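You operate a simulated robot arm through the tools that you are given. There is no shell and no other tool. Be economical: measure what you need, move in short steps, check, and stop when the job is done.

You are at the controls of a simulated two-armed robot. One attempt, no reset.

JOB
Pick up the mug from the top of the work bench with one hand, pass it to the other hand and put it on the steel plate on the work bench. Set down upright: mug.

The check looks at the end state, three seconds after you hand in, the way a careful person would. Anything else that was tipped, shoved, dropped, spilled or broken makes it a failure.

ROBOT AND FRAMES
Two 6-joint arms with three-finger grippers on one trunk, on a base that drives. Base frame: it is fixed to the floor where the robot stands at the start and does not move with it; the origin is under the middle of the robot, x ahead of it, y to its left, z up. Readings come in cm, rad, newtons and seconds.
The left shoulder is at the start at [4, 14.7, 137], the right one opposite. With the tool pointing down near the work surface each hand reaches from about 34 to 56 cm from the robot's upright axis, wherever it stands, measured 20 degrees to its own side. Places, roughly: steel plate on the work bench (20x16 cm) [154, 24, 90]. Payload 2.69 kg a hand.
The TCP of each hand is the grasp point between the finger pads, 2.9 cm short of the fingertips. In the tool frame z runs along the fingers and y along their closing line. Largest opening 12 cm; the body of the gripper starts 7.8 cm behind the TCP.
Orientation is that of the tool frame in the base frame, as a unit quaternion [x, y, z, w]. With the fingers straight down and closing along the base's y, the tool's x points along the base's -x, its y along +y and its z along -z.

CONTROLS
- The arms move only by the tool apply_moves. It takes "left_commands", "right_commands" or both (then of equal length, played together; a hand with none holds still); each is a list of rows, each a list of 7 numbers: the turn, a rotation vector about the base's x, y, z in units of 6 degrees (1.0 is 6 degrees), then the shift along the base's x, y, z in units of 20 mm (1.0 is 20 mm), then the gripper command, from -1 (fully open) to 1 (shut), values between in proportion. In form: [[ax, ay, az, dx, dy, dz, claw], ...]. A call has 1 to 12 rows; each row shifts and turns the commanded pose from where the row before left it. A call with a number of a shift or a turn outside -1 to 1 is refused whole. Each row takes 0.2 s and may step no farther than 5 cm and 0.15 rad from the row before; otherwise, or with a gripper value out of range, the whole call is refused. Where a pose cannot be reached the arm comes as near as it can. A force on the tool above 40 N (or 10 N above the force at the start of the call, whichever is more), or a blocked arm, ends the call early, and 0.2 s more pass. Each finger halts on what it meets, pressing with about 22 N; the grip force reading is that of the motor and also rises with nothing between the fingers. The clock runs only during rows and for 0.2 s after the last one: add rows that do not move to give the fingers time. It gives the time, the measured TCP pose, the force on the tool (base axes), the opening and the grip force at its end, in the units of the frame above (readings bear some noise), with the torque about the TCP (base axes, N m) and any sound that the robot's microphone picked up, and new pictures: "pictures" is both (left out), scene, wrist or none (wrist: the cameras of the hands that moved).
- Cameras (640 x 400 px; columns grow to the right, rows downward): "scene" is now at [9.64, -1.71, 157.73]; the picture's right is [-0.23, -0.97, -0.00], its down [-0.74, 0.17, -0.65] and it looks along [0.63, -0.15, -0.76] (base axes); focal length 268 px, centre (320, 200). "left" rides on the left gripper at [6.3, 0, -10.4] in its tool frame; the picture's right is [0.00, 1.00, 0.00], its down [-0.83, 0.00, -0.56] and it looks along [-0.56, 0.00, 0.83] (tool axes); focal length 275 px, centre (320, 200). "right" rides on the right gripper at [6.3, 0, -10.4] in its tool frame; the picture's right is [0.00, 1.00, 0.00], its down [-0.83, 0.00, -0.56] and it looks along [-0.56, 0.00, 0.83] (tool axes); focal length 275 px, centre (320, 200). There is no depth. A picture from a camera that has moved, and an enlarged one, comes with that camera's place and axes in the base frame and with its lens.
- raise_lower(by): slides the trunk up (or, below 0, down) by that many cm; the arms and the scene camera ride with it, the base frame stays. It gives what a move gives, with no picture.
- steer(legs): drives the robot by 1 to 6 legs, each [ahead, turn to the left] in cm and rad, along the robot's own axes; the way and the turn of a leg run together, so that a leg with both is an arc; at most 150 cm and 3.142 rad a leg. The arms and the cameras ride along, it lands a little off, and it stops where it bumps. It gives what a move gives, and a new picture of the scene camera.
- aim_head(pan, tilt): turns the head with the scene camera to pan (to the left, within 1.501 rad either way) and tilt (down, from -0.506 to 1.204), counted from straight ahead of the robot. It gives what a move gives, and a new picture of the scene camera.
- zoom(camera, box): a new picture of the part [left, top, right, bottom] of that camera's present view, enlarged. No time passes.
- finish_job(): hands the job in; it is judged then, once.

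Work in short steps. Places have to be worked out from the pictures, the camera data and where the tool is seen: move nearer, look again, correct. Check each grasp and each placing, and mend what went wrong. You have 120 turns and 260 pictures in all, those below and enlarged ones among them. Open the grippers and draw the arms clear of the work before you hand the job in, unless the task says otherwise; then end with one line.

The tools are called after "Call:" by a JSON object that holds its "method" and its "body". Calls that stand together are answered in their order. apply_moves: Moves the arms, as the interface text tells. Its arguments: {"type":"object","properties":{"left_commands":{"type":"array","items":{"type":"array","items":{"type":"number"}}},"right_commands":{"type":"array","items":{"type":"array","items":{"type":"number"}}},"pictures":{"type":"string","enum":["both","scene","wrist","none"]}},"required":[]} The other tools are called the same way: raise_lower (by) slides the trunk up or down; steer (legs) drives the base; aim_head (pan, tilt) turns the head that bears the scene camera; zoom (camera, box) takes an enlarged picture of a part of a camera's view; finish_job () hands the job in.

At the start:

```text
t: 0.0
left_tcp_pos: [50.74, 11.15, 106.12]
left_tcp_rot: [0.002, 1.0, -0.001, 0.0]
left_ft_force: [1.3, -0.2, 0.0]
left_torque: [-0.01, -0.01, -0.02]
left_gripper_width: 11.99
left_finger_force: 0.1
right_tcp_pos: [42.44, -33.56, 100.04]
right_tcp_rot: [0.0, 1.0, 0.001, 0.0]
right_ft_force: [0.2, 0.1, -0.8]
right_torque: [-0.01, -0.04, -0.02]
right_gripper_width: 11.99
right_finger_force: 0.1
trunk travel left (down, up): [-49.7, 0.0]
robot x, y, heading: [-0.07, 0.14, 0.007]
head pan, tilt: [-0.23, 0.869]
```

scene: 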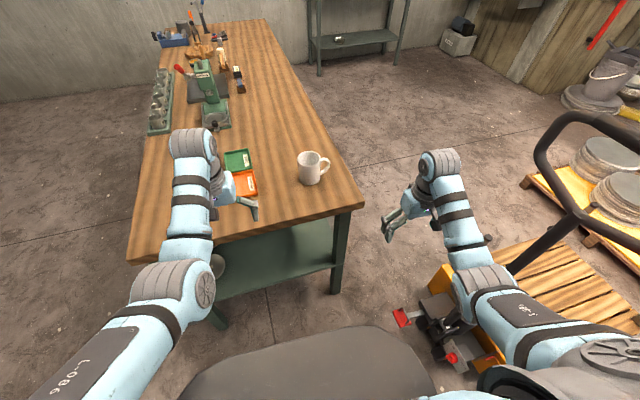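
right: 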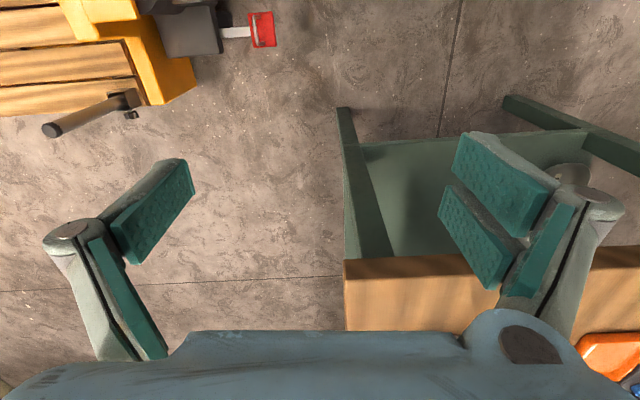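
left: 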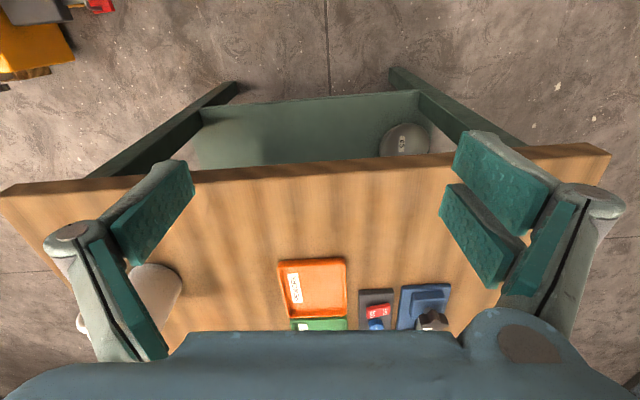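

I'll start by taking a closer look at the mug and the plate area; I estimate the mug is near [76,-14] and the bench covers x 59–255, y -28..42.

Call:
{"method": "zoom", "body": {"camera": "scene", "box": [260, 120, 380, 220]}}

Call:
{"method": "zoom", "body": {"camera": "scene", "box": [130, 10, 290, 140]}}

Call:
{"method": "aim_head", "body": {"pan": 0.5, "tilt": 0.4}}

```text
4.00 times, centred on (320, 170) of scene
camera zoom: at [9.64, -1.71, 157.73], right [-0.23, -0.97, 0.0], down [-0.74, 0.17, -0.65], along [0.63, -0.15, -0.76], focal length 1073 px, centre (320, 320)
```

zoom: 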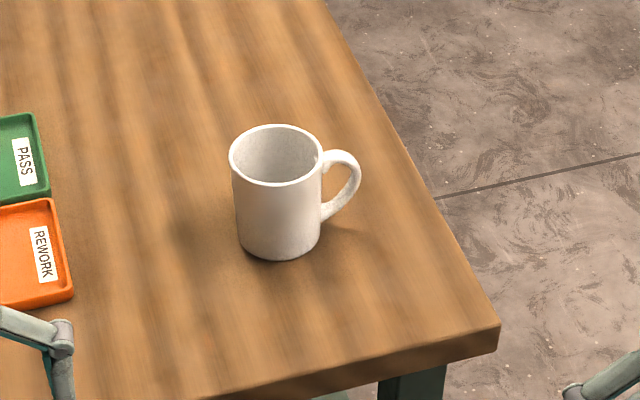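

```text
3.08 times, centred on (210, 75) of scene
camera zoom: at [9.64, -1.71, 157.73], right [-0.23, -0.97, 0.0], down [-0.74, 0.17, -0.65], along [0.63, -0.15, -0.76], focal length 825 px, centre (658, 585)
```

zoom: 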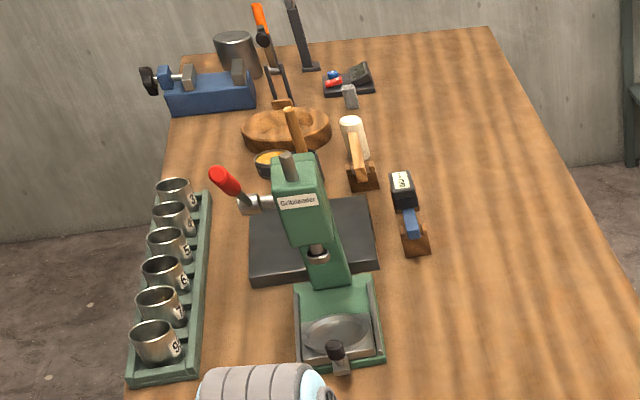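

```text
t: 1.1
left_tcp_pos: [50.76, 11.08, 106.06]
left_tcp_rot: [0.001, 1.0, 0.001, 0.001]
left_ft_force: [0.0, 0.9, 0.5]
left_torque: [0.01, 0.01, 0.03]
left_gripper_width: 11.99
left_finger_force: 0.0
right_tcp_pos: [42.52, -33.46, 99.9]
right_tcp_rot: [0.001, 1.0, 0.0, 0.0]
right_ft_force: [0.3, 0.4, -0.9]
right_torque: [0.02, 0.03, -0.02]
right_gripper_width: 12.01
right_finger_force: 0.0
trunk travel left (down, up): [-49.7, 0.0]
robot x, y, heading: [0.01, 0.29, 0.0]
head pan, tilt: [0.499, 0.4]
camera scene: at [10.26, 4.47, 161.79], right [0.48, -0.88, 0.0], down [-0.34, -0.19, -0.92], along [0.81, 0.44, -0.39], focal length 268 px, centre (320, 200)
```

scene: 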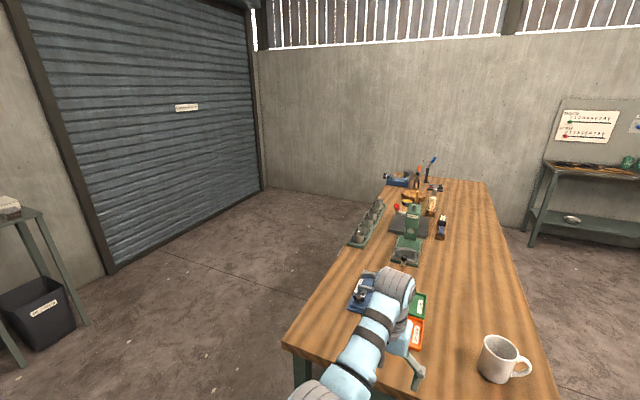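

The mug is about 8 cm wide and 10 cm tall, with its handle pointing to -y. The plate is behind the green press and is best reached from the bench's left side. Plan: the right hand picks the mug from the right side, tilted and with fingers closing along x, the left hand takes it from above, then I drive round. I begin by reorienting the right hand in free air.

Call:
{"method": "apply_moves", "body": {"right_commands": [[0, 0, -1, 0, 0, 0.5, -1], [0, 0, -1, 0, 0, 0.5, -1], [0, 0, -1, 0, 0, 0.5, -1], [0, 0, -1, 0, 0, 0.5, -1], [0, 0, -1, 0, 0, 0.5, -1], [0, 0, -1, 0, 0, 0.5, -1], [0, 0, -1, 0, 0, 0.5, -1], [0, 0, -1, 0, 0, 0.5, -1], [0, 0, -1, 0, 0, 0, -1], [0, 0, -1, 0, 0, 0, -1], [0, 0, -1, 0, 0, 0, -1], [0, 0, -1, 0, 0, 0, -1]], "pictures": "none"}}

Call:
{"method": "apply_moves", "body": {"right_commands": [[0, 0, -1, 0, 0, 0, -1], [0, 0, -1, 0, 0, 0, -1], [0, 0, -1, 0, 0, 0, -1], [1, 0, 0, 0, 0, 0, -1], [1, 0, 0, 0, 0, 0, -1], [1, 0, 0, 0, 0, 0, -1], [1, 0, 0, 0, 0, 0, -1], [1, 0, 0, 0, 0, 0, -1], [1, 0, 0, 0, 0, 0, -1], [1, 0, 0, 0, 0, 0, -1], [1, 0, 0, 0, 0, 0, -1], [1, 0, 0, 0, 0, 0, -1]], "pictures": "none"}}

Call:
{"method": "aim_head", "body": {"pan": -0.23, "tilt": 0.869}}

```text
t: 3.7
left_tcp_pos: [50.79, 11.21, 106.07]
left_tcp_rot: [0.001, 1.0, 0.001, 0.0]
left_ft_force: [-0.4, 0.1, 0.3]
left_torque: [0.0, 0.02, -0.03]
left_gripper_width: 12.0
left_finger_force: 0.1
right_tcp_pos: [45.57, -35.48, 103.14]
right_tcp_rot: [0.588, 0.809, -0.001, 0.0]
right_ft_force: [-0.3, -0.6, -0.6]
right_torque: [0.0, -0.02, 0.01]
right_gripper_width: 12.01
right_finger_force: 0.1
right hand out of reach, approached as far as the arm can: row 1, 2, 3, 4, 5, 6, 7, 8
trunk travel left (down, up): [-49.7, 0.0]
robot x, y, heading: [-0.27, -0.04, 0.004]
head pan, tilt: [0.499, 0.4]
```

```text
t: 6.3
left_tcp_pos: [50.58, 11.04, 106.16]
left_tcp_rot: [0.002, 1.0, 0.001, 0.0]
left_ft_force: [0.3, -0.2, 0.5]
left_torque: [-0.02, -0.02, 0.01]
left_gripper_width: 11.99
left_finger_force: 0.0
right_tcp_pos: [42.42, -33.44, 103.97]
right_tcp_rot: [0.629, 0.63, 0.322, -0.321]
right_ft_force: [0.3, 0.0, -0.1]
right_torque: [0.03, 0.0, 0.02]
right_gripper_width: 12.0
right_finger_force: 0.2
right hand out of reach, approached as far as the arm can: row 11, 12
trunk travel left (down, up): [-49.7, 0.0]
robot x, y, heading: [0.2, 0.14, -0.001]
head pan, tilt: [0.499, 0.4]
```

```text
t: 7.4
left_tcp_pos: [50.75, 11.16, 106.01]
left_tcp_rot: [0.001, 1.0, 0.0, 0.0]
left_ft_force: [0.1, 0.8, -0.7]
left_torque: [0.04, -0.01, -0.01]
left_gripper_width: 12.02
left_finger_force: 0.0
right_tcp_pos: [42.44, -33.38, 103.84]
right_tcp_rot: [0.63, 0.63, 0.321, -0.321]
right_ft_force: [0.1, -0.4, -0.4]
right_torque: [-0.01, -0.01, -0.01]
right_gripper_width: 11.97
right_finger_force: 0.2
trunk travel left (down, up): [-49.7, 0.0]
robot x, y, heading: [0.16, 0.24, 0.003]
head pan, tilt: [-0.23, 0.869]
camera scene: at [9.65, -1.7, 157.73], right [-0.23, -0.97, 0.0], down [-0.74, 0.17, -0.65], along [0.63, -0.15, -0.76], focal length 268 px, centre (320, 200)
```

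scene: 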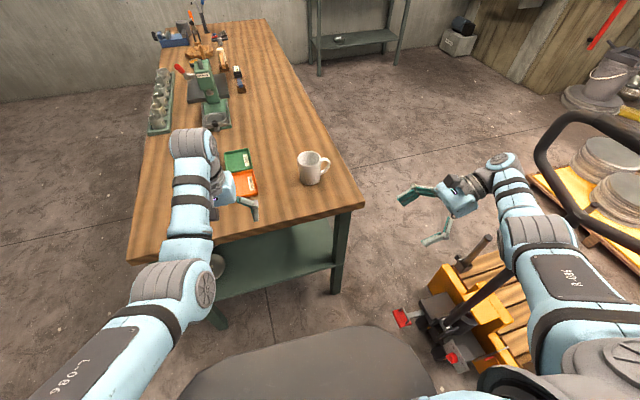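

The hand takes the pose at about 54° tilt. I check how much room the base has in front of the bench before driving closer.

Call:
{"method": "aim_head", "body": {"pan": 0.0, "tilt": 1.2}}

Call:
{"method": "aim_head", "body": {"pan": -0.8, "tilt": 1.0}}

```text
t: 8.2
left_tcp_pos: [50.69, 11.15, 106.05]
left_tcp_rot: [0.001, 1.0, 0.001, 0.0]
left_ft_force: [-0.2, 0.1, -0.1]
left_torque: [0.01, -0.03, -0.01]
left_gripper_width: 11.98
left_finger_force: 0.2
right_tcp_pos: [42.4, -33.41, 103.86]
right_tcp_rot: [0.63, 0.63, 0.321, -0.321]
right_ft_force: [0.6, 0.1, -0.2]
right_torque: [0.0, -0.02, -0.01]
right_gripper_width: 11.96
right_finger_force: 0.0
trunk travel left (down, up): [-49.7, 0.0]
robot x, y, heading: [0.29, 0.15, 0.003]
head pan, tilt: [0.0, 1.201]
camera scene: at [7.72, 0.04, 155.51], right [0.0, -1.0, 0.0], down [-0.93, 0.0, -0.36], along [0.36, 0.0, -0.93], focal length 268 px, centre (320, 200)
```

scene: 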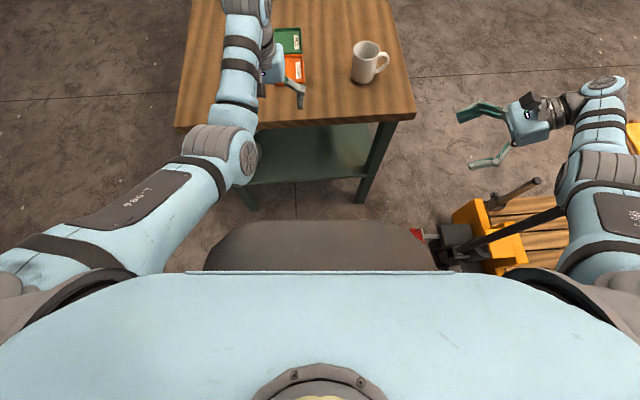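

```text
t: 9.3
left_tcp_pos: [50.64, 11.12, 106.17]
left_tcp_rot: [0.0, 1.0, 0.001, 0.0]
left_ft_force: [0.6, -0.4, -0.1]
left_torque: [0.03, 0.02, 0.0]
left_gripper_width: 12.02
left_finger_force: 0.0
right_tcp_pos: [42.48, -33.51, 103.85]
right_tcp_rot: [0.63, 0.63, 0.321, -0.321]
right_ft_force: [-0.3, 0.0, 0.4]
right_torque: [0.02, -0.01, -0.01]
right_gripper_width: 11.99
right_finger_force: 0.0
trunk travel left (down, up): [-49.7, 0.0]
robot x, y, heading: [0.09, 0.32, 0.003]
head pan, tilt: [-0.799, 1.0]
camera scene: at [6.98, -4.94, 156.76], right [-0.72, -0.7, 0.0], down [-0.59, 0.6, -0.54], along [0.38, -0.39, -0.84], focal length 268 px, centre (320, 200)
```

scene: 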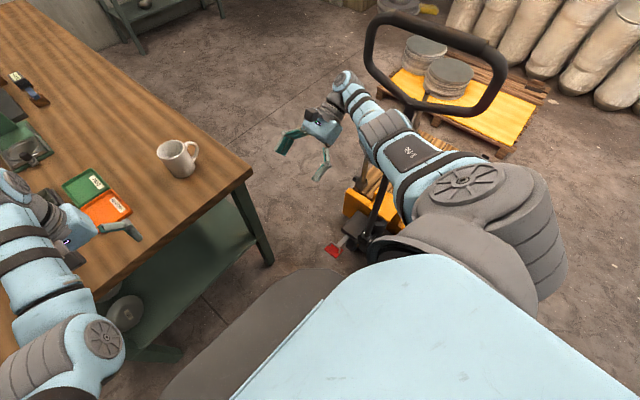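

The base size is ambiguous from one view, so I lower the trunk by 20 cm. That is needed for the side grasp anyway, and the parallax will show the base height.

Call:
{"method": "raise_lower", "body": {"by": -20}}

Call:
{"method": "aim_head", "body": {"pan": 0.0, "tilt": 1.2}}

```text
t: 11.5
left_tcp_pos: [50.64, 11.16, 86.05]
left_tcp_rot: [0.0, 1.0, 0.001, 0.001]
left_ft_force: [0.1, 0.7, 0.1]
left_torque: [0.02, 0.0, -0.02]
left_gripper_width: 11.99
left_finger_force: 0.1
right_tcp_pos: [42.32, -33.45, 83.9]
right_tcp_rot: [0.63, 0.629, 0.322, -0.321]
right_ft_force: [-0.6, 0.1, 0.4]
right_torque: [-0.02, -0.04, 0.01]
right_gripper_width: 12.0
right_finger_force: 0.1
trunk travel left (down, up): [-29.7, 20.0]
robot x, y, heading: [0.0, -0.28, 0.002]
head pan, tilt: [-0.799, 1.0]
```

```text
t: 12.6
left_tcp_pos: [50.72, 11.07, 86.15]
left_tcp_rot: [0.001, 1.0, 0.001, 0.001]
left_ft_force: [0.1, -0.5, 0.0]
left_torque: [0.01, 0.01, 0.0]
left_gripper_width: 11.98
left_finger_force: 0.1
right_tcp_pos: [42.3, -33.37, 83.82]
right_tcp_rot: [0.63, 0.63, 0.321, -0.321]
right_ft_force: [-0.5, -0.1, -0.7]
right_torque: [-0.01, 0.03, -0.02]
right_gripper_width: 11.98
right_finger_force: 0.0
trunk travel left (down, up): [-29.7, 20.0]
robot x, y, heading: [0.1, -0.02, 0.004]
head pan, tilt: [0.0, 1.201]
camera scene: at [7.71, 0.04, 135.54], right [0.0, -1.0, 0.0], down [-0.93, 0.0, -0.36], along [0.36, 0.0, -0.93], focal length 268 px, centre (320, 200)
```

scene: 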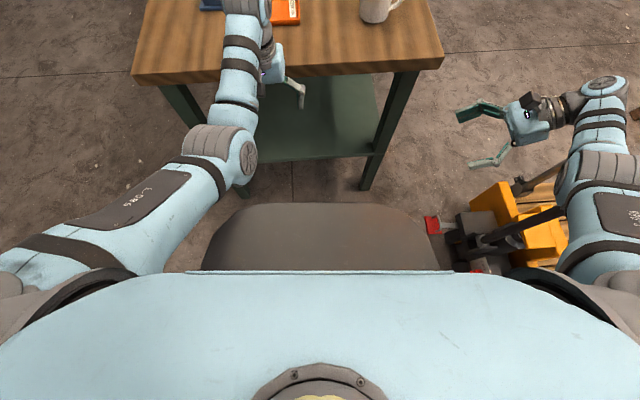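

Base height and front extent are still uncertain, so I zoom on the base edge here, raise the trunk again and zoom once more for a better fix.

Call:
{"method": "zoom", "body": {"camera": "scene", "box": [180, 100, 500, 300]}}

Call:
{"method": "raise_lower", "body": {"by": 20}}

Call:
{"method": "zoom", "body": {"camera": "scene", "box": [180, 100, 500, 300]}}

```text
2.00 times, centred on (340, 200) of scene
camera zoom: at [7.71, 0.04, 135.54], right [0.0, -1.0, 0.0], down [-0.93, 0.0, -0.36], along [0.36, 0.0, -0.93], focal length 536 px, centre (280, 200)
```

zoom: 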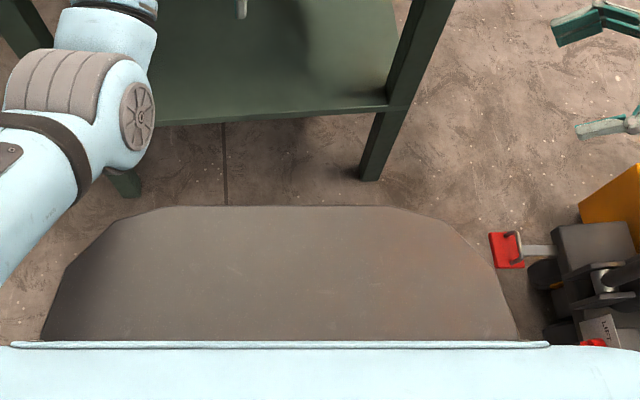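

```text
t: 14.8
left_tcp_pos: [50.71, 11.04, 106.11]
left_tcp_rot: [0.002, 1.0, 0.0, 0.0]
left_ft_force: [0.4, 0.1, -1.8]
left_torque: [0.01, 0.01, -0.01]
left_gripper_width: 12.02
left_finger_force: 0.0
right_tcp_pos: [42.4, -33.48, 103.91]
right_tcp_rot: [0.63, 0.63, 0.322, -0.321]
right_ft_force: [0.5, 0.2, -0.4]
right_torque: [0.0, 0.01, -0.02]
right_gripper_width: 11.99
right_finger_force: 0.0
trunk travel left (down, up): [-49.7, 0.0]
robot x, y, heading: [0.03, 0.26, 0.003]
head pan, tilt: [0.0, 1.201]
```

```text
2.00 times, centred on (340, 200) of scene
camera zoom: at [7.72, 0.04, 155.53], right [0.0, -1.0, 0.0], down [-0.93, 0.0, -0.36], along [0.36, 0.0, -0.93], focal length 536 px, centre (280, 200)
```

zoom: 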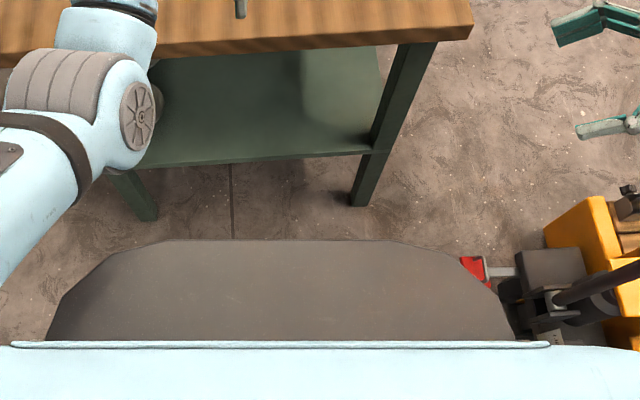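

Base front is about x=40 at height ~49, and the shelf and legs start at x≈62–66, so about 17 cm forward is safe. I now check the pallet-truck handle against the right elbow by parallax.

Call:
{"method": "aim_head", "body": {"pan": -0.9, "tilt": 0.7}}

Call:
{"method": "raise_lower", "body": {"by": -15}}

Call:
{"method": "aim_head", "body": {"pan": -0.9, "tilt": 0.7}}

```text
t: 16.0
left_tcp_pos: [50.72, 11.2, 106.08]
left_tcp_rot: [0.001, 1.0, 0.002, 0.0]
left_ft_force: [0.2, 0.6, 0.3]
left_torque: [0.0, 0.0, 0.01]
left_gripper_width: 12.01
left_finger_force: 0.0
right_tcp_pos: [42.42, -33.56, 103.76]
right_tcp_rot: [0.63, 0.63, 0.321, -0.321]
right_ft_force: [0.8, 0.1, -0.4]
right_torque: [0.01, 0.02, -0.01]
right_gripper_width: 12.02
right_finger_force: 0.1
trunk travel left (down, up): [-49.7, 0.0]
robot x, y, heading: [-0.0, -0.19, 0.001]
head pan, tilt: [-0.901, 0.7]
camera scene: at [7.4, -6.6, 159.1], right [-0.78, -0.62, 0.0], down [-0.4, 0.5, -0.76], along [0.48, -0.6, -0.64], focal length 268 px, centre (320, 200)
```

scene: 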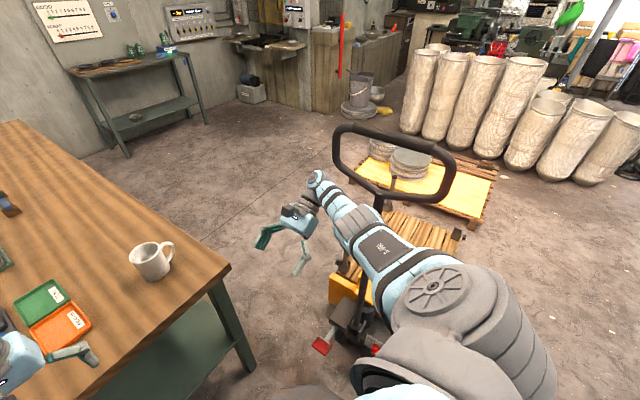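

```text
t: 17.8
left_tcp_pos: [50.6, 11.13, 91.06]
left_tcp_rot: [0.001, 1.0, 0.001, 0.0]
left_ft_force: [0.3, -0.9, 0.0]
left_torque: [0.0, -0.03, 0.01]
left_gripper_width: 11.99
left_finger_force: 0.0
right_tcp_pos: [42.45, -33.44, 88.79]
right_tcp_rot: [0.63, 0.63, 0.321, -0.321]
right_ft_force: [-0.6, -0.6, 1.1]
right_torque: [-0.01, -0.02, -0.03]
right_gripper_width: 12.0
right_finger_force: 0.1
trunk travel left (down, up): [-34.7, 15.0]
robot x, y, heading: [-0.09, 0.39, 0.003]
head pan, tilt: [-0.901, 0.7]
```

```text
t: 18.4
left_tcp_pos: [50.69, 11.07, 91.1]
left_tcp_rot: [0.002, 1.0, 0.001, 0.0]
left_ft_force: [-0.4, -0.3, 0.1]
left_torque: [0.04, 0.01, 0.0]
left_gripper_width: 12.01
left_finger_force: 0.0
right_tcp_pos: [42.46, -33.5, 88.92]
right_tcp_rot: [0.63, 0.63, 0.321, -0.321]
right_ft_force: [0.1, 0.1, 0.0]
right_torque: [-0.01, 0.02, -0.01]
right_gripper_width: 12.02
right_finger_force: 0.1
trunk travel left (down, up): [-34.7, 15.0]
robot x, y, heading: [0.1, 0.14, -0.002]
head pan, tilt: [-0.901, 0.7]
camera scene: at [7.4, -6.61, 144.1], right [-0.78, -0.62, 0.0], down [-0.4, 0.5, -0.76], along [0.47, -0.6, -0.64], focal length 268 px, centre (320, 200)
```

scene: 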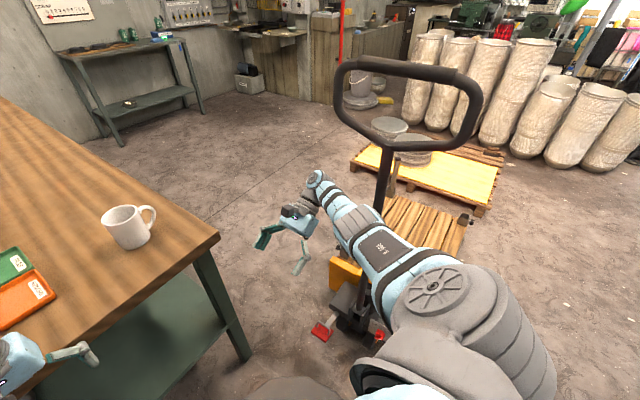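

The truck's handle loop is at about (42,-57), z 114–130, so the right elbow must not swing out there. I switch roles: the left hand picks, tilted from the left so the handle is on the far side, and the right hand receives and places. I restore the right hand and orient the left one, with the trunk up.

Call:
{"method": "raise_lower", "body": {"by": 15}}

Call:
{"method": "apply_moves", "body": {"right_commands": [[-1, 0, 0, 0, 0, 0, -1], [-1, 0, 0, 0, 0, 0, -1], [-1, 0, 0, 0, 0, 0, -1], [-1, 0, 0, 0, 0, 0, -1], [-1, 0, 0, 0, 0, 0, -1], [-1, 0, 0, 0, 0, 0, -1], [-1, 0, 0, 0, 0, 0, -1], [-1, 0, 0, 0, 0, 0, -1], [-1, 0, 0, 0, 0, 0, -1], [0, 0, 1, 0, 0, 0, -1], [0, 0, 1, 0, 0, 0, -1], [0, 0, 1, 0, 0, 0, -1]], "left_commands": [[0, 0, 1, 0, 0, 0, -1], [0, 0, 1, 0, 0, 0, -1], [0, 0, 1, 0, 0, 0, -1], [0, 0, 1, 0, 0, 0, -1], [0, 0, 1, 0, 0, 0, -1], [0, 0, 1, 0, 0, 0, -1], [0, 0, 1, 0, 0, 0, -1], [0, 0, 1, 0, 0, 0, -1], [0, 0, 1, 0, 0, 0, -1], [0, 0, 1, 0, 0, 0, -1], [0, 0, 1, 0, 0, 0, -1], [0, 0, 1, 0, 0, 0, -1]], "pictures": "none"}}

Call:
{"method": "apply_moves", "body": {"right_commands": [[0, 0, 1, 0, 0, 0, -1], [0, 0, 1, 0, 0, 0, -1], [0, 0, 1, 0, 0, 0, -1], [0, 0, 1, 0, 0, 0, -1], [0, 0, 1, 0, 0, 0, -1], [0, 0, 1, 0, 0, 0, -1], [0, 0, 1, 0, 0, 0, -1], [0, 0, 1, 0, 0, 0, -1], [0, 0, 1, 0, 0, 0, -1], [0, 0, 1, 0, 0, 0, -1], [0, 0, 1, 0, 0, 0, -1], [0, 0, 1, 0, 0, 0, -1]], "left_commands": [[0, 0, 1, 0, 0, 0, -1], [0, 0, 1, 0, 0, 0, -1], [0, 0, 1, 0, 0, 0, -1], [-1, 0, 0, 0, 0, 0, -1], [-1, 0, 0, 0, 0, 0, -1], [-1, 0, 0, 0, 0, 0, -1], [-1, 0, 0, 0, 0, 0, -1], [-1, 0, 0, 0, 0, 0, -1], [-1, 0, 0, 0, 0, 0, -1], [-1, 0, 0, 0, 0, 0, -1], [-1, 0, 0, 0, 0, 0, -1], [-1, 0, 0, 0, 0, 0, -1]], "pictures": "scene"}}

```text
t: 20.1
left_tcp_pos: [50.87, 11.14, 106.06]
left_tcp_rot: [0.002, 1.0, 0.001, 0.0]
left_ft_force: [-0.3, -0.1, 0.0]
left_torque: [-0.02, -0.01, -0.03]
left_gripper_width: 12.0
left_finger_force: 0.0
right_tcp_pos: [42.34, -33.43, 103.83]
right_tcp_rot: [0.63, 0.63, 0.321, -0.321]
right_ft_force: [-1.0, 0.1, -0.1]
right_torque: [0.0, 0.0, 0.03]
right_gripper_width: 12.01
right_finger_force: 0.0
trunk travel left (down, up): [-49.7, 0.0]
robot x, y, heading: [0.34, -0.04, -0.0]
head pan, tilt: [-0.901, 0.7]
```

```text
t: 22.7
left_tcp_pos: [50.74, 11.14, 106.0]
left_tcp_rot: [-0.589, 0.808, 0.0, -0.001]
left_ft_force: [0.5, -0.4, 1.1]
left_torque: [-0.02, 0.0, 0.0]
left_gripper_width: 11.99
left_finger_force: 0.0
right_tcp_pos: [43.41, -34.58, 101.27]
right_tcp_rot: [0.587, 0.809, 0.0, -0.001]
right_ft_force: [-0.7, -0.7, -0.7]
right_torque: [-0.02, -0.02, -0.02]
right_gripper_width: 11.99
right_finger_force: 0.0
right hand out of reach, approached as far as the arm can: row 7, 8, 9
trunk travel left (down, up): [-49.7, 0.0]
robot x, y, heading: [0.08, 0.34, -0.0]
head pan, tilt: [-0.901, 0.7]
```

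```text
t: 25.3
left_tcp_pos: [50.64, 11.29, 106.0]
left_tcp_rot: [-0.63, 0.63, -0.322, -0.321]
left_ft_force: [-0.2, 0.6, 0.3]
left_torque: [-0.02, 0.02, -0.01]
left_gripper_width: 11.99
left_finger_force: 0.1
right_tcp_pos: [43.51, -34.54, 101.39]
right_tcp_rot: [-0.001, 1.0, 0.001, -0.001]
right_ft_force: [-0.4, 0.4, 0.0]
right_torque: [-0.01, -0.04, -0.01]
right_gripper_width: 11.97
right_finger_force: 0.0
trunk travel left (down, up): [-49.7, 0.0]
robot x, y, heading: [-0.18, 0.31, 0.0]
head pan, tilt: [-0.901, 0.7]
camera scene: at [7.42, -6.54, 159.11], right [-0.78, -0.62, 0.0], down [-0.4, 0.5, -0.77], along [0.47, -0.6, -0.64], focal length 268 px, centre (320, 200)
```

scene: 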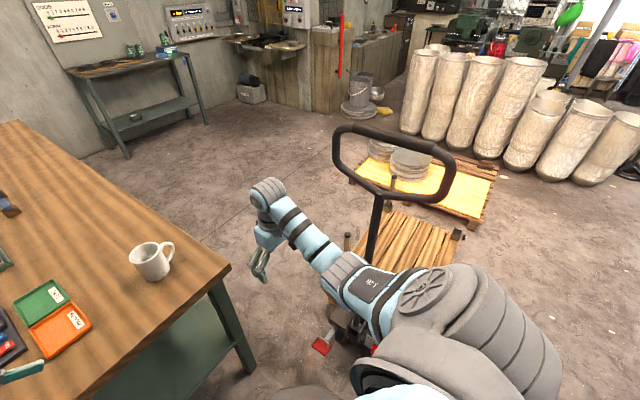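

Both hands are in the wanted orientations. I tuck the right hand inwards, then drive ahead about 16 cm.

Call:
{"method": "apply_moves", "body": {"right_commands": [[0, 0, 0, -0.8, 0.6, 0.5, -1], [0, 0, 0, -0.8, 0.6, 0.5, -1], [0, 0, 0, -0.8, 0.6, 0.5, -1], [0, 0, 0, -0.8, 0.6, 0.5, -1], [0, 0, 0, 0, 0.6, 0.5, -1], [0, 0, 0, 0, 0.6, 0.5, -1]], "pictures": "none"}}

Call:
{"method": "steer", "body": {"legs": [[15.5, 0]]}}

Call:
{"method": "aim_head", "body": {"pan": 0.0, "tilt": 1.0}}

```text
t: 26.7
left_tcp_pos: [50.75, 11.23, 106.06]
left_tcp_rot: [-0.63, 0.63, -0.322, -0.321]
left_ft_force: [-0.2, 1.3, 0.2]
left_torque: [-0.01, 0.01, -0.01]
left_gripper_width: 12.0
left_finger_force: 0.0
right_tcp_pos: [40.38, -31.44, 98.54]
right_tcp_rot: [0.0, 1.0, 0.0, 0.0]
right_ft_force: [1.0, -0.5, 0.3]
right_torque: [0.03, 0.01, 0.02]
right_gripper_width: 12.0
right_finger_force: 0.0
right hand out of reach, approached as far as the arm can: row 1, 2, 3, 4, 5, 6
trunk travel left (down, up): [-49.7, 0.0]
robot x, y, heading: [0.04, 0.12, -0.003]
head pan, tilt: [-0.901, 0.7]
```

```text
t: 27.8
left_tcp_pos: [52.19, 11.8, 100.53]
left_tcp_rot: [0.673, -0.565, 0.242, 0.412]
left_ft_force: [1.1, 0.2, -1.6]
left_torque: [-0.16, 0.07, -0.15]
left_gripper_width: 12.0
left_finger_force: 0.0
right_tcp_pos: [43.6, -31.67, 97.66]
right_tcp_rot: [0.006, 1.0, 0.004, -0.021]
right_ft_force: [2.2, -0.6, 0.1]
right_torque: [0.07, 0.17, 0.05]
right_gripper_width: 11.99
right_finger_force: 0.0
trunk travel left (down, up): [-49.7, 0.0]
robot x, y, heading: [7.67, 0.3, 0.001]
head pan, tilt: [-0.901, 0.7]
stopped in leg 1: the robot was blocked; the commanded pose is now the measured one
camera scene: at [19.73, -6.58, 159.16], right [-0.78, -0.62, 0.02], down [-0.42, 0.5, -0.75], along [0.45, -0.6, -0.66], focal length 268 px, centre (320, 200)
```

scene: 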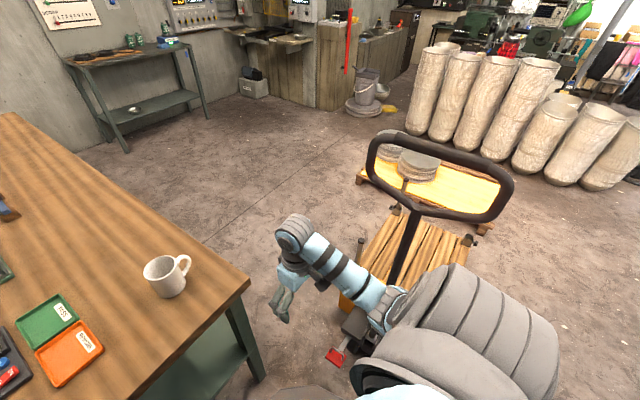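

```text
t: 29.0
left_tcp_pos: [53.93, 11.4, 103.63]
left_tcp_rot: [0.65, -0.602, 0.286, 0.365]
left_ft_force: [0.1, 0.2, -0.6]
left_torque: [-0.01, 0.0, 0.01]
left_gripper_width: 11.99
left_finger_force: 0.0
right_tcp_pos: [44.62, -31.56, 98.52]
right_tcp_rot: [0.001, 1.0, 0.001, -0.004]
right_ft_force: [0.2, 0.3, -0.2]
right_torque: [-0.03, 0.01, 0.0]
right_gripper_width: 12.01
right_finger_force: 0.1
trunk travel left (down, up): [-49.7, 0.0]
robot x, y, heading: [7.6, -0.0, -0.001]
head pan, tilt: [0.0, 1.0]
camera scene: at [16.63, 0.03, 156.76], right [0.0, -1.0, 0.0], down [-0.84, 0.0, -0.54], along [0.54, 0.0, -0.84], focal length 268 px, centre (320, 200)
```

scene: 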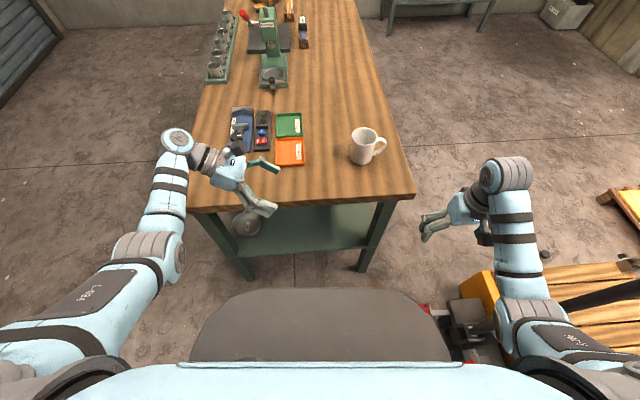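

The drive stopped at x≈7.6: something blocked it, and the robot bounced. I zoom in to see whether the base met the truck's pedal or the bench.

Call:
{"method": "aim_head", "body": {"pan": -0.5, "tilt": 1.2}}

Call:
{"method": "zoom", "body": {"camera": "scene", "box": [200, 160, 520, 360]}}

```text
t: 29.9
left_tcp_pos: [53.81, 11.44, 103.67]
left_tcp_rot: [0.65, -0.603, 0.286, 0.365]
left_ft_force: [0.0, -0.6, -1.0]
left_torque: [0.0, 0.01, -0.01]
left_gripper_width: 12.01
left_finger_force: 0.0
right_tcp_pos: [44.61, -31.5, 98.64]
right_tcp_rot: [0.002, 1.0, 0.001, -0.004]
right_ft_force: [-0.3, -0.6, 0.1]
right_torque: [-0.03, 0.02, 0.02]
right_gripper_width: 11.99
right_finger_force: 0.1
trunk travel left (down, up): [-49.7, 0.0]
robot x, y, heading: [7.41, -0.04, -0.0]
head pan, tilt: [-0.499, 1.201]
camera scene: at [14.53, -2.61, 155.5], right [-0.48, -0.88, 0.0], down [-0.82, 0.45, -0.36], along [0.32, -0.17, -0.93], focal length 268 px, centre (320, 200)
```

scene: 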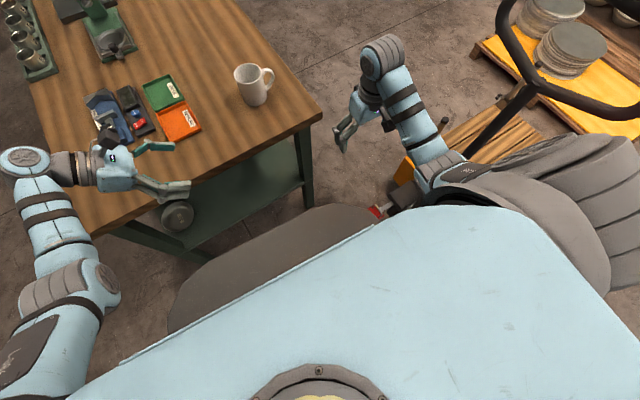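

```text
2.00 times, centred on (360, 260) of scene
camera zoom: at [14.53, -2.61, 155.5], right [-0.48, -0.88, 0.0], down [-0.82, 0.45, -0.36], along [0.32, -0.17, -0.93], focal length 536 px, centre (240, 80)
```

zoom: 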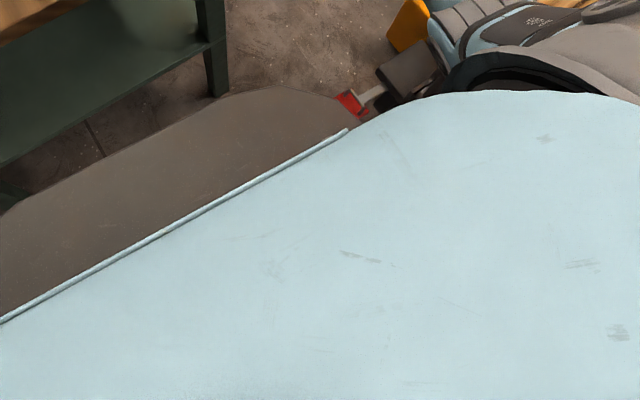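

The base seems to meet the bench feet, so this is as close as I get. A left-hand grasp from the back-left, with the tool pointing along (+x,-y) and nearly horizontal, keeps the wrist within reach and clears the handle. I turn the left hand that way above the bench.

Call:
{"method": "apply_moves", "body": {"left_commands": [[-0.237, -0.27, 0.943, 0.375, -0.5, 0.3, -1], [-0.237, -0.27, 0.943, 0.375, -0.5, 0.3, -1], [-0.237, -0.27, 0.943, 0.375, -0.5, 0, -1], [-0.237, -0.27, 0.943, 0.375, -0.5, 0, -1], [-0.237, -0.27, 0.943, 0.375, -0.5, 0, -1], [-0.237, -0.27, 0.943, 0.375, -0.5, 0, -1], [-0.237, -0.27, 0.943, 0.375, -0.5, 0, -1], [-0.237, -0.27, 0.943, 0.375, -0.5, 0, -1]], "pictures": "wrist"}}

Call:
{"method": "aim_head", "body": {"pan": 0.0, "tilt": 0.9}}

```text
t: 31.7
left_tcp_pos: [59.88, 3.38, 104.77]
left_tcp_rot: [0.757, -0.313, 0.53, 0.218]
left_ft_force: [-0.5, 0.0, 0.5]
left_torque: [-0.01, -0.02, 0.0]
left_gripper_width: 11.97
left_finger_force: 0.1
right_tcp_pos: [44.48, -31.43, 98.5]
right_tcp_rot: [0.002, 1.0, 0.002, -0.003]
right_ft_force: [0.8, 0.1, 0.5]
right_torque: [-0.02, -0.02, -0.01]
right_gripper_width: 12.02
right_finger_force: 0.0
trunk travel left (down, up): [-49.7, 0.0]
robot x, y, heading: [7.13, 0.04, -0.003]
head pan, tilt: [-0.499, 1.201]
camera left: at [54.27, 8.87, 114.33], right [-0.71, -0.71, -0.01], down [-0.57, 0.57, -0.59], along [0.42, -0.41, -0.81], focal length 275 px, centre (320, 200)
```

left: 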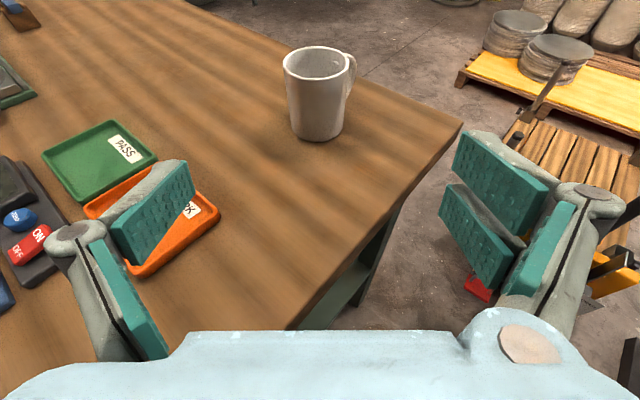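

```text
t: 32.6
left_tcp_pos: [59.88, 3.47, 104.86]
left_tcp_rot: [0.757, -0.313, 0.53, 0.219]
left_ft_force: [-0.2, 0.3, -1.0]
left_torque: [0.0, -0.03, 0.0]
left_gripper_width: 12.0
left_finger_force: 0.0
right_tcp_pos: [44.35, -31.48, 98.43]
right_tcp_rot: [0.002, 1.0, 0.002, -0.002]
right_ft_force: [0.1, -0.2, 0.3]
right_torque: [0.03, -0.04, 0.01]
right_gripper_width: 11.99
right_finger_force: 0.0
trunk travel left (down, up): [-49.7, 0.0]
robot x, y, heading: [7.45, 0.2, 0.001]
head pan, tilt: [0.0, 0.901]
camera scene: at [17.05, 0.06, 157.49], right [0.0, -1.0, 0.0], down [-0.78, 0.0, -0.62], along [0.62, 0.0, -0.78], focal length 268 px, centre (320, 200)
```

scene: 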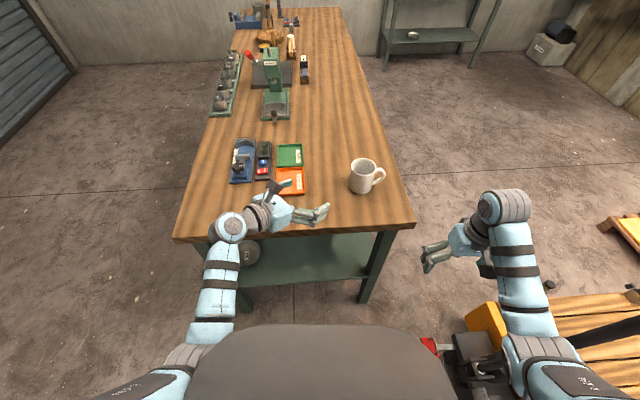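

The left hand has the pose, and the wrist view puts the mug near (76,-13.5) with its rim at about z 99. I lower the trunk by 10 cm so the hand is level with the mug body, and look again.

Call:
{"method": "raise_lower", "body": {"by": -10}}

Call:
{"method": "apply_moves", "body": {"left_commands": [[0, 0, 0, 0.4, -0.4, 0, -1], [0, 0, 0, 0.4, -0.4, 0, -1], [0, 0, 0, 0.4, -0.4, 0, -1], [0, 0, 0, 0.4, -0.4, 0, -1], [0, 0, 0, 0, 0, 0, -1]], "pictures": "both"}}

```text
t: 34.0
left_tcp_pos: [59.85, 3.48, 94.83]
left_tcp_rot: [0.757, -0.313, 0.53, 0.219]
left_ft_force: [0.0, -0.2, -0.3]
left_torque: [-0.01, 0.01, 0.01]
left_gripper_width: 11.99
left_finger_force: 0.1
right_tcp_pos: [44.47, -31.4, 88.53]
right_tcp_rot: [0.003, 1.0, 0.002, -0.002]
right_ft_force: [0.6, -0.3, -0.5]
right_torque: [0.0, 0.01, -0.02]
right_gripper_width: 12.0
right_finger_force: 0.0
trunk travel left (down, up): [-39.7, 10.0]
robot x, y, heading: [7.55, 0.03, -0.005]
head pan, tilt: [0.0, 0.901]
```

```text
t: 35.2
left_tcp_pos: [62.95, 0.22, 94.8]
left_tcp_rot: [0.757, -0.313, 0.531, 0.219]
left_ft_force: [0.8, 0.8, 0.2]
left_torque: [-0.01, 0.03, 0.0]
left_gripper_width: 11.97
left_finger_force: 0.1
right_tcp_pos: [44.5, -31.53, 88.55]
right_tcp_rot: [0.002, 1.0, 0.002, -0.003]
right_ft_force: [0.8, -0.1, 0.2]
right_torque: [0.03, -0.01, 0.02]
right_gripper_width: 12.0
right_finger_force: 0.1
trunk travel left (down, up): [-39.7, 10.0]
robot x, y, heading: [7.54, -0.34, -0.001]
head pan, tilt: [0.0, 0.901]
camera scene: at [17.04, 0.05, 147.53], right [0.0, -1.0, 0.0], down [-0.78, 0.0, -0.62], along [0.62, 0.0, -0.78], focal length 268 px, centre (320, 200)
camera left: at [57.43, 5.68, 104.32], right [-0.71, -0.71, 0.0], down [-0.57, 0.57, -0.59], along [0.42, -0.41, -0.81], focal length 275 px, centre (320, 200)
```

scene: 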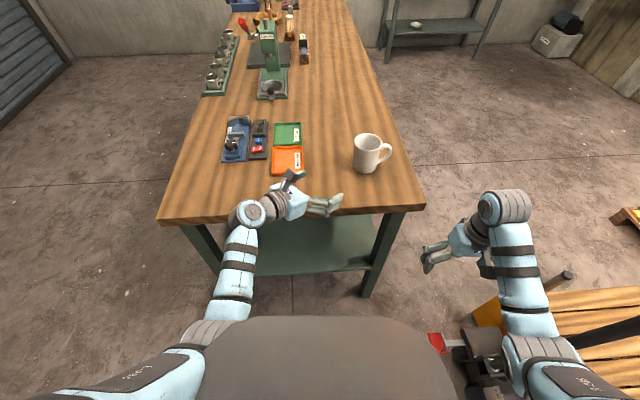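
left: 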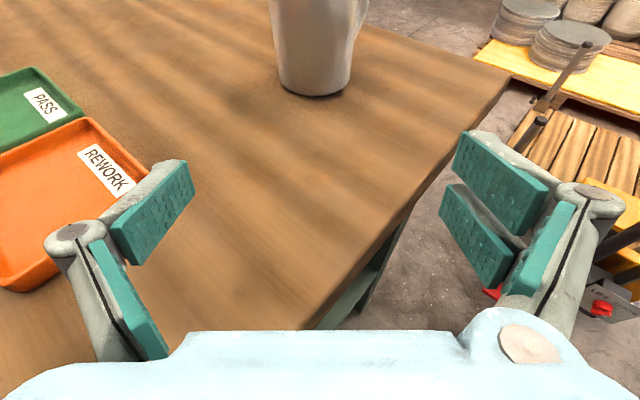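

The mug is in line with the hand, about 17 cm ahead along (0.7,-0.7). I advance most of the way with the jaws open, then check.

Call:
{"method": "apply_moves", "body": {"left_commands": [[0, 0, 0, 0.5, -0.5, 0, -1], [0, 0, 0, 0.5, -0.5, -0.1, -1], [0, 0, 0, 0.5, -0.5, -0.1, -1], [0, 0, 0, 0.5, -0.5, -0.1, -1], [0, 0, 0, 0.5, -0.5, 0, -1], [0, 0, 0, 0.5, -0.5, 0, -1], [0, 0, 0, 0.5, -0.5, 0, -1], [0, 0, 0, 0.5, -0.5, 0, -1], [0, 0, 0, 0, 0, 0, -1]], "pictures": "both"}}

Call:
{"method": "zoom", "body": {"camera": "scene", "box": [280, 110, 440, 210]}}

```text
t: 37.2
left_tcp_pos: [71.06, -7.78, 94.24]
left_tcp_rot: [0.757, -0.313, 0.53, 0.218]
left_ft_force: [0.0, 0.1, 0.5]
left_torque: [0.0, 0.01, -0.01]
left_gripper_width: 11.97
left_finger_force: 0.1
right_tcp_pos: [44.45, -31.51, 88.55]
right_tcp_rot: [0.002, 1.0, 0.002, -0.002]
right_ft_force: [-0.8, 0.1, 0.1]
right_torque: [0.03, 0.02, 0.02]
right_gripper_width: 12.0
right_finger_force: 0.1
trunk travel left (down, up): [-39.7, 10.0]
robot x, y, heading: [7.48, 0.02, 0.002]
head pan, tilt: [0.0, 0.901]
camera scene: at [17.03, 0.05, 147.53], right [0.0, -1.0, 0.0], down [-0.78, 0.0, -0.62], along [0.62, 0.0, -0.78], focal length 268 px, centre (320, 200)
camera left: at [65.44, -2.34, 103.77], right [-0.71, -0.71, -0.01], down [-0.57, 0.57, -0.59], along [0.42, -0.41, -0.81], focal length 275 px, centre (320, 200)
```

scene: 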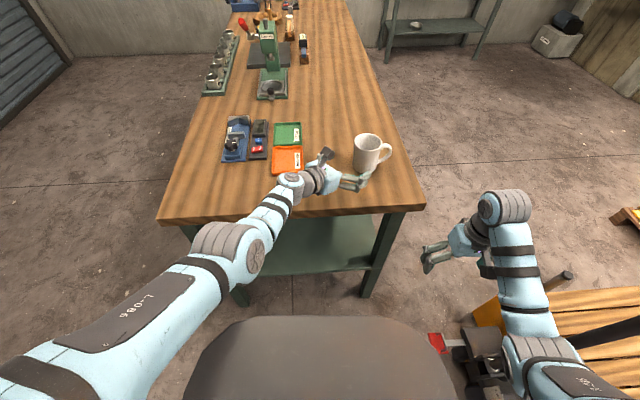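
left: 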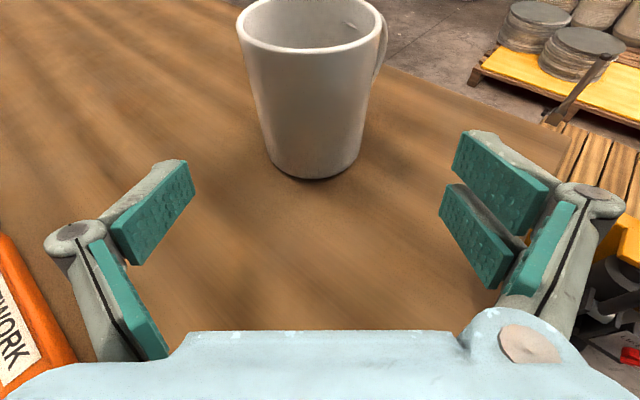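

```text
4.00 times, centred on (360, 160) of scene
camera zoom: at [17.03, 0.05, 147.53], right [0.0, -1.0, 0.0], down [-0.78, 0.0, -0.62], along [0.62, 0.0, -0.78], focal length 1073 px, centre (160, 360)
```

zoom: 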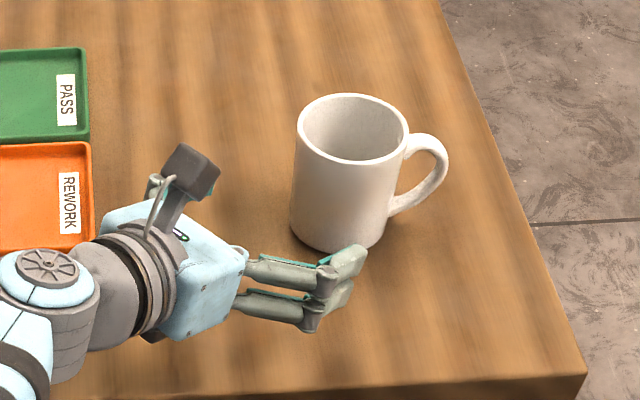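

Alignment is good; the mug axis is near (76.5,-13.0). I advance another 4.8 cm along the line and close the jaws.

Call:
{"method": "apply_moves", "body": {"left_commands": [[0, 0, 0, 0.4, -0.4, 0, -1], [0, 0, 0, 0.4, -0.4, 0, -1], [0, 0, 0, 0.4, -0.4, 0, -1], [0, 0, 0, 0.4, -0.4, 0, -1], [0, 0, 0, 0.4, -0.4, 0, -1], [0, 0, 0, 0.4, -0.4, 0, -1], [0, 0, 0, 0, 0, 0, -1]], "pictures": "both"}}

```text
t: 38.8
left_tcp_pos: [71.02, -7.75, 94.24]
left_tcp_rot: [0.758, -0.313, 0.529, 0.218]
left_ft_force: [-0.1, -0.6, 0.4]
left_torque: [0.03, 0.01, 0.01]
left_gripper_width: 12.0
left_finger_force: 0.1
left hand out of reach, approached as far as the arm can: row 1, 2, 3, 4, 5, 6
right_tcp_pos: [44.51, -31.55, 88.55]
right_tcp_rot: [0.001, 1.0, 0.002, -0.002]
right_ft_force: [0.5, -0.9, -0.4]
right_torque: [0.0, 0.01, 0.02]
right_gripper_width: 12.0
right_finger_force: 0.0
trunk travel left (down, up): [-39.7, 10.0]
robot x, y, heading: [7.71, -0.07, -0.003]
head pan, tilt: [0.0, 0.901]
camera scene: at [17.06, 0.04, 147.53], right [0.0, -1.0, 0.0], down [-0.78, 0.0, -0.62], along [0.62, 0.0, -0.78], focal length 268 px, centre (320, 200)
camera left: at [65.44, -2.35, 103.75], right [-0.71, -0.71, 0.0], down [-0.57, 0.57, -0.59], along [0.42, -0.41, -0.81], focal length 275 px, centre (320, 200)
```

scene: 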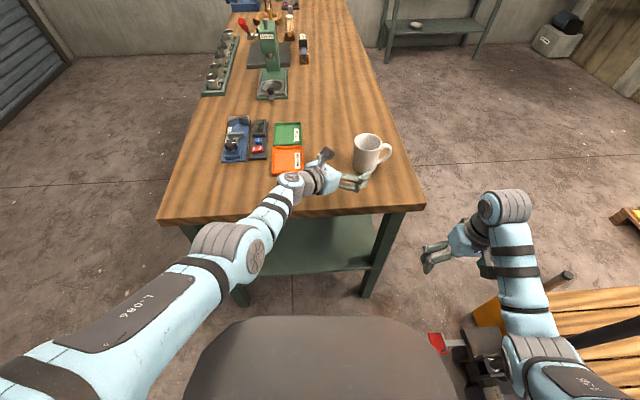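
left: 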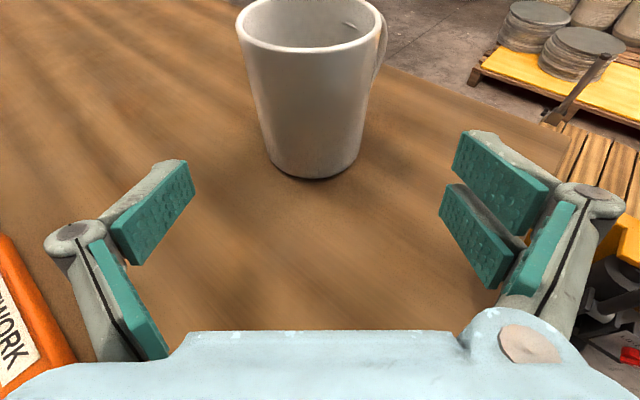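

Out of reach by about 5 cm because the shoulder is too high. I raise the hand 14 cm, lower the trunk by the same amount and try again.

Call:
{"method": "apply_moves", "body": {"left_commands": [[0, 0, 0, 0, 0, 1, -1], [0, 0, 0, 0, 0, 1, -1], [0, 0, 0, 0, 0, 1, -1], [0, 0, 0, 0, 0, 1, -1], [0, 0, 0, 0, 0, 1, -1], [0, 0, 0, 0, 0, 1, -1], [0, 0, 0, 0, 0, 1, -1], [0, 0, 0, 0, 0, 0, -1]], "pictures": "none"}}

Call:
{"method": "raise_lower", "body": {"by": -14}}

```text
t: 40.6
left_tcp_pos: [70.89, -7.67, 108.44]
left_tcp_rot: [0.757, -0.313, 0.529, 0.219]
left_ft_force: [0.1, -0.4, -0.5]
left_torque: [-0.01, -0.01, -0.01]
left_gripper_width: 12.0
left_finger_force: 0.0
right_tcp_pos: [44.46, -31.52, 88.55]
right_tcp_rot: [0.002, 1.0, 0.003, -0.002]
right_ft_force: [-0.2, 0.7, 0.7]
right_torque: [0.01, 0.0, -0.03]
right_gripper_width: 12.01
right_finger_force: 0.1
trunk travel left (down, up): [-39.7, 10.0]
robot x, y, heading: [7.1, -0.13, -0.0]
head pan, tilt: [0.0, 0.901]
```

```text
t: 42.2
left_tcp_pos: [70.86, -7.72, 94.52]
left_tcp_rot: [0.757, -0.313, 0.53, 0.219]
left_ft_force: [-0.3, -0.5, 0.2]
left_torque: [0.0, -0.03, 0.03]
left_gripper_width: 11.98
left_finger_force: 0.0
right_tcp_pos: [44.39, -31.45, 74.53]
right_tcp_rot: [0.002, 1.0, 0.002, -0.003]
right_ft_force: [-0.2, 0.2, 0.1]
right_torque: [-0.03, 0.03, 0.0]
right_gripper_width: 11.98
right_finger_force: 0.1
trunk travel left (down, up): [-25.7, 24.0]
robot x, y, heading: [7.44, -0.0, -0.001]
head pan, tilt: [0.0, 0.901]
```

Now I repeat the 5 cm approach.

Call:
{"method": "apply_moves", "body": {"left_commands": [[0, 0, 0, 0.4, -0.4, 0, -1], [0, 0, 0, 0.4, -0.4, 0, -1], [0, 0, 0, 0.4, -0.4, 0, -1], [0, 0, 0, 0.4, -0.4, 0, -1], [0, 0, 0, 0.4, -0.4, 0, -1], [0, 0, 0, 0.45, -0.4, 0, -1], [0, 0, 0, 0, 0, 0, -1]], "pictures": "both"}}

```text
t: 43.8
left_tcp_pos: [74.85, -11.68, 94.6]
left_tcp_rot: [0.758, -0.313, 0.529, 0.218]
left_ft_force: [-0.3, -0.3, -0.5]
left_torque: [-0.02, -0.01, -0.01]
left_gripper_width: 11.98
left_finger_force: 0.0
left hand out of reach, approached as far as the arm can: row 6
right_tcp_pos: [44.45, -31.48, 74.64]
right_tcp_rot: [0.002, 1.0, 0.003, -0.003]
right_ft_force: [-0.2, 0.6, -0.2]
right_torque: [-0.01, 0.0, 0.01]
right_gripper_width: 12.01
right_finger_force: 0.1
trunk travel left (down, up): [-25.7, 24.0]
robot x, y, heading: [7.51, -0.01, -0.001]
head pan, tilt: [0.0, 0.901]
camera scene: at [17.05, 0.04, 133.57], right [0.0, -1.0, 0.0], down [-0.78, 0.0, -0.62], along [0.62, 0.0, -0.78], focal length 268 px, centre (320, 200)
camera left: at [69.36, -6.2, 103.92], right [-0.71, -0.71, 0.0], down [-0.57, 0.57, -0.59], along [0.42, -0.41, -0.81], focal length 275 px, centre (320, 200)
```

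scene: 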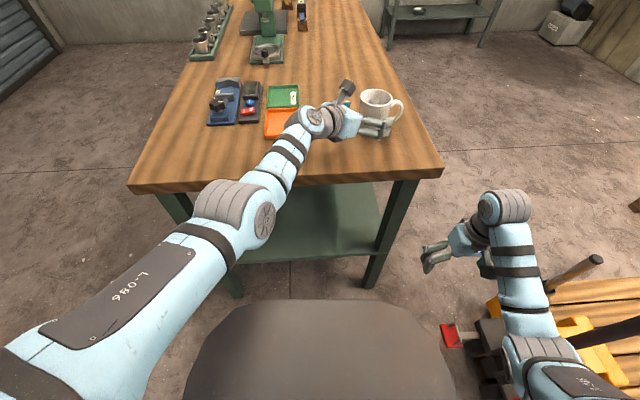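
left: 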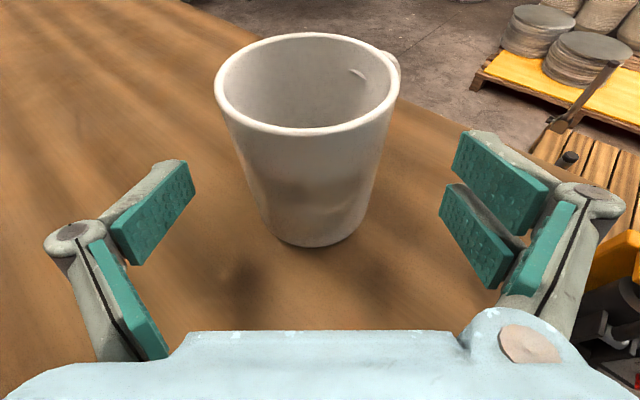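

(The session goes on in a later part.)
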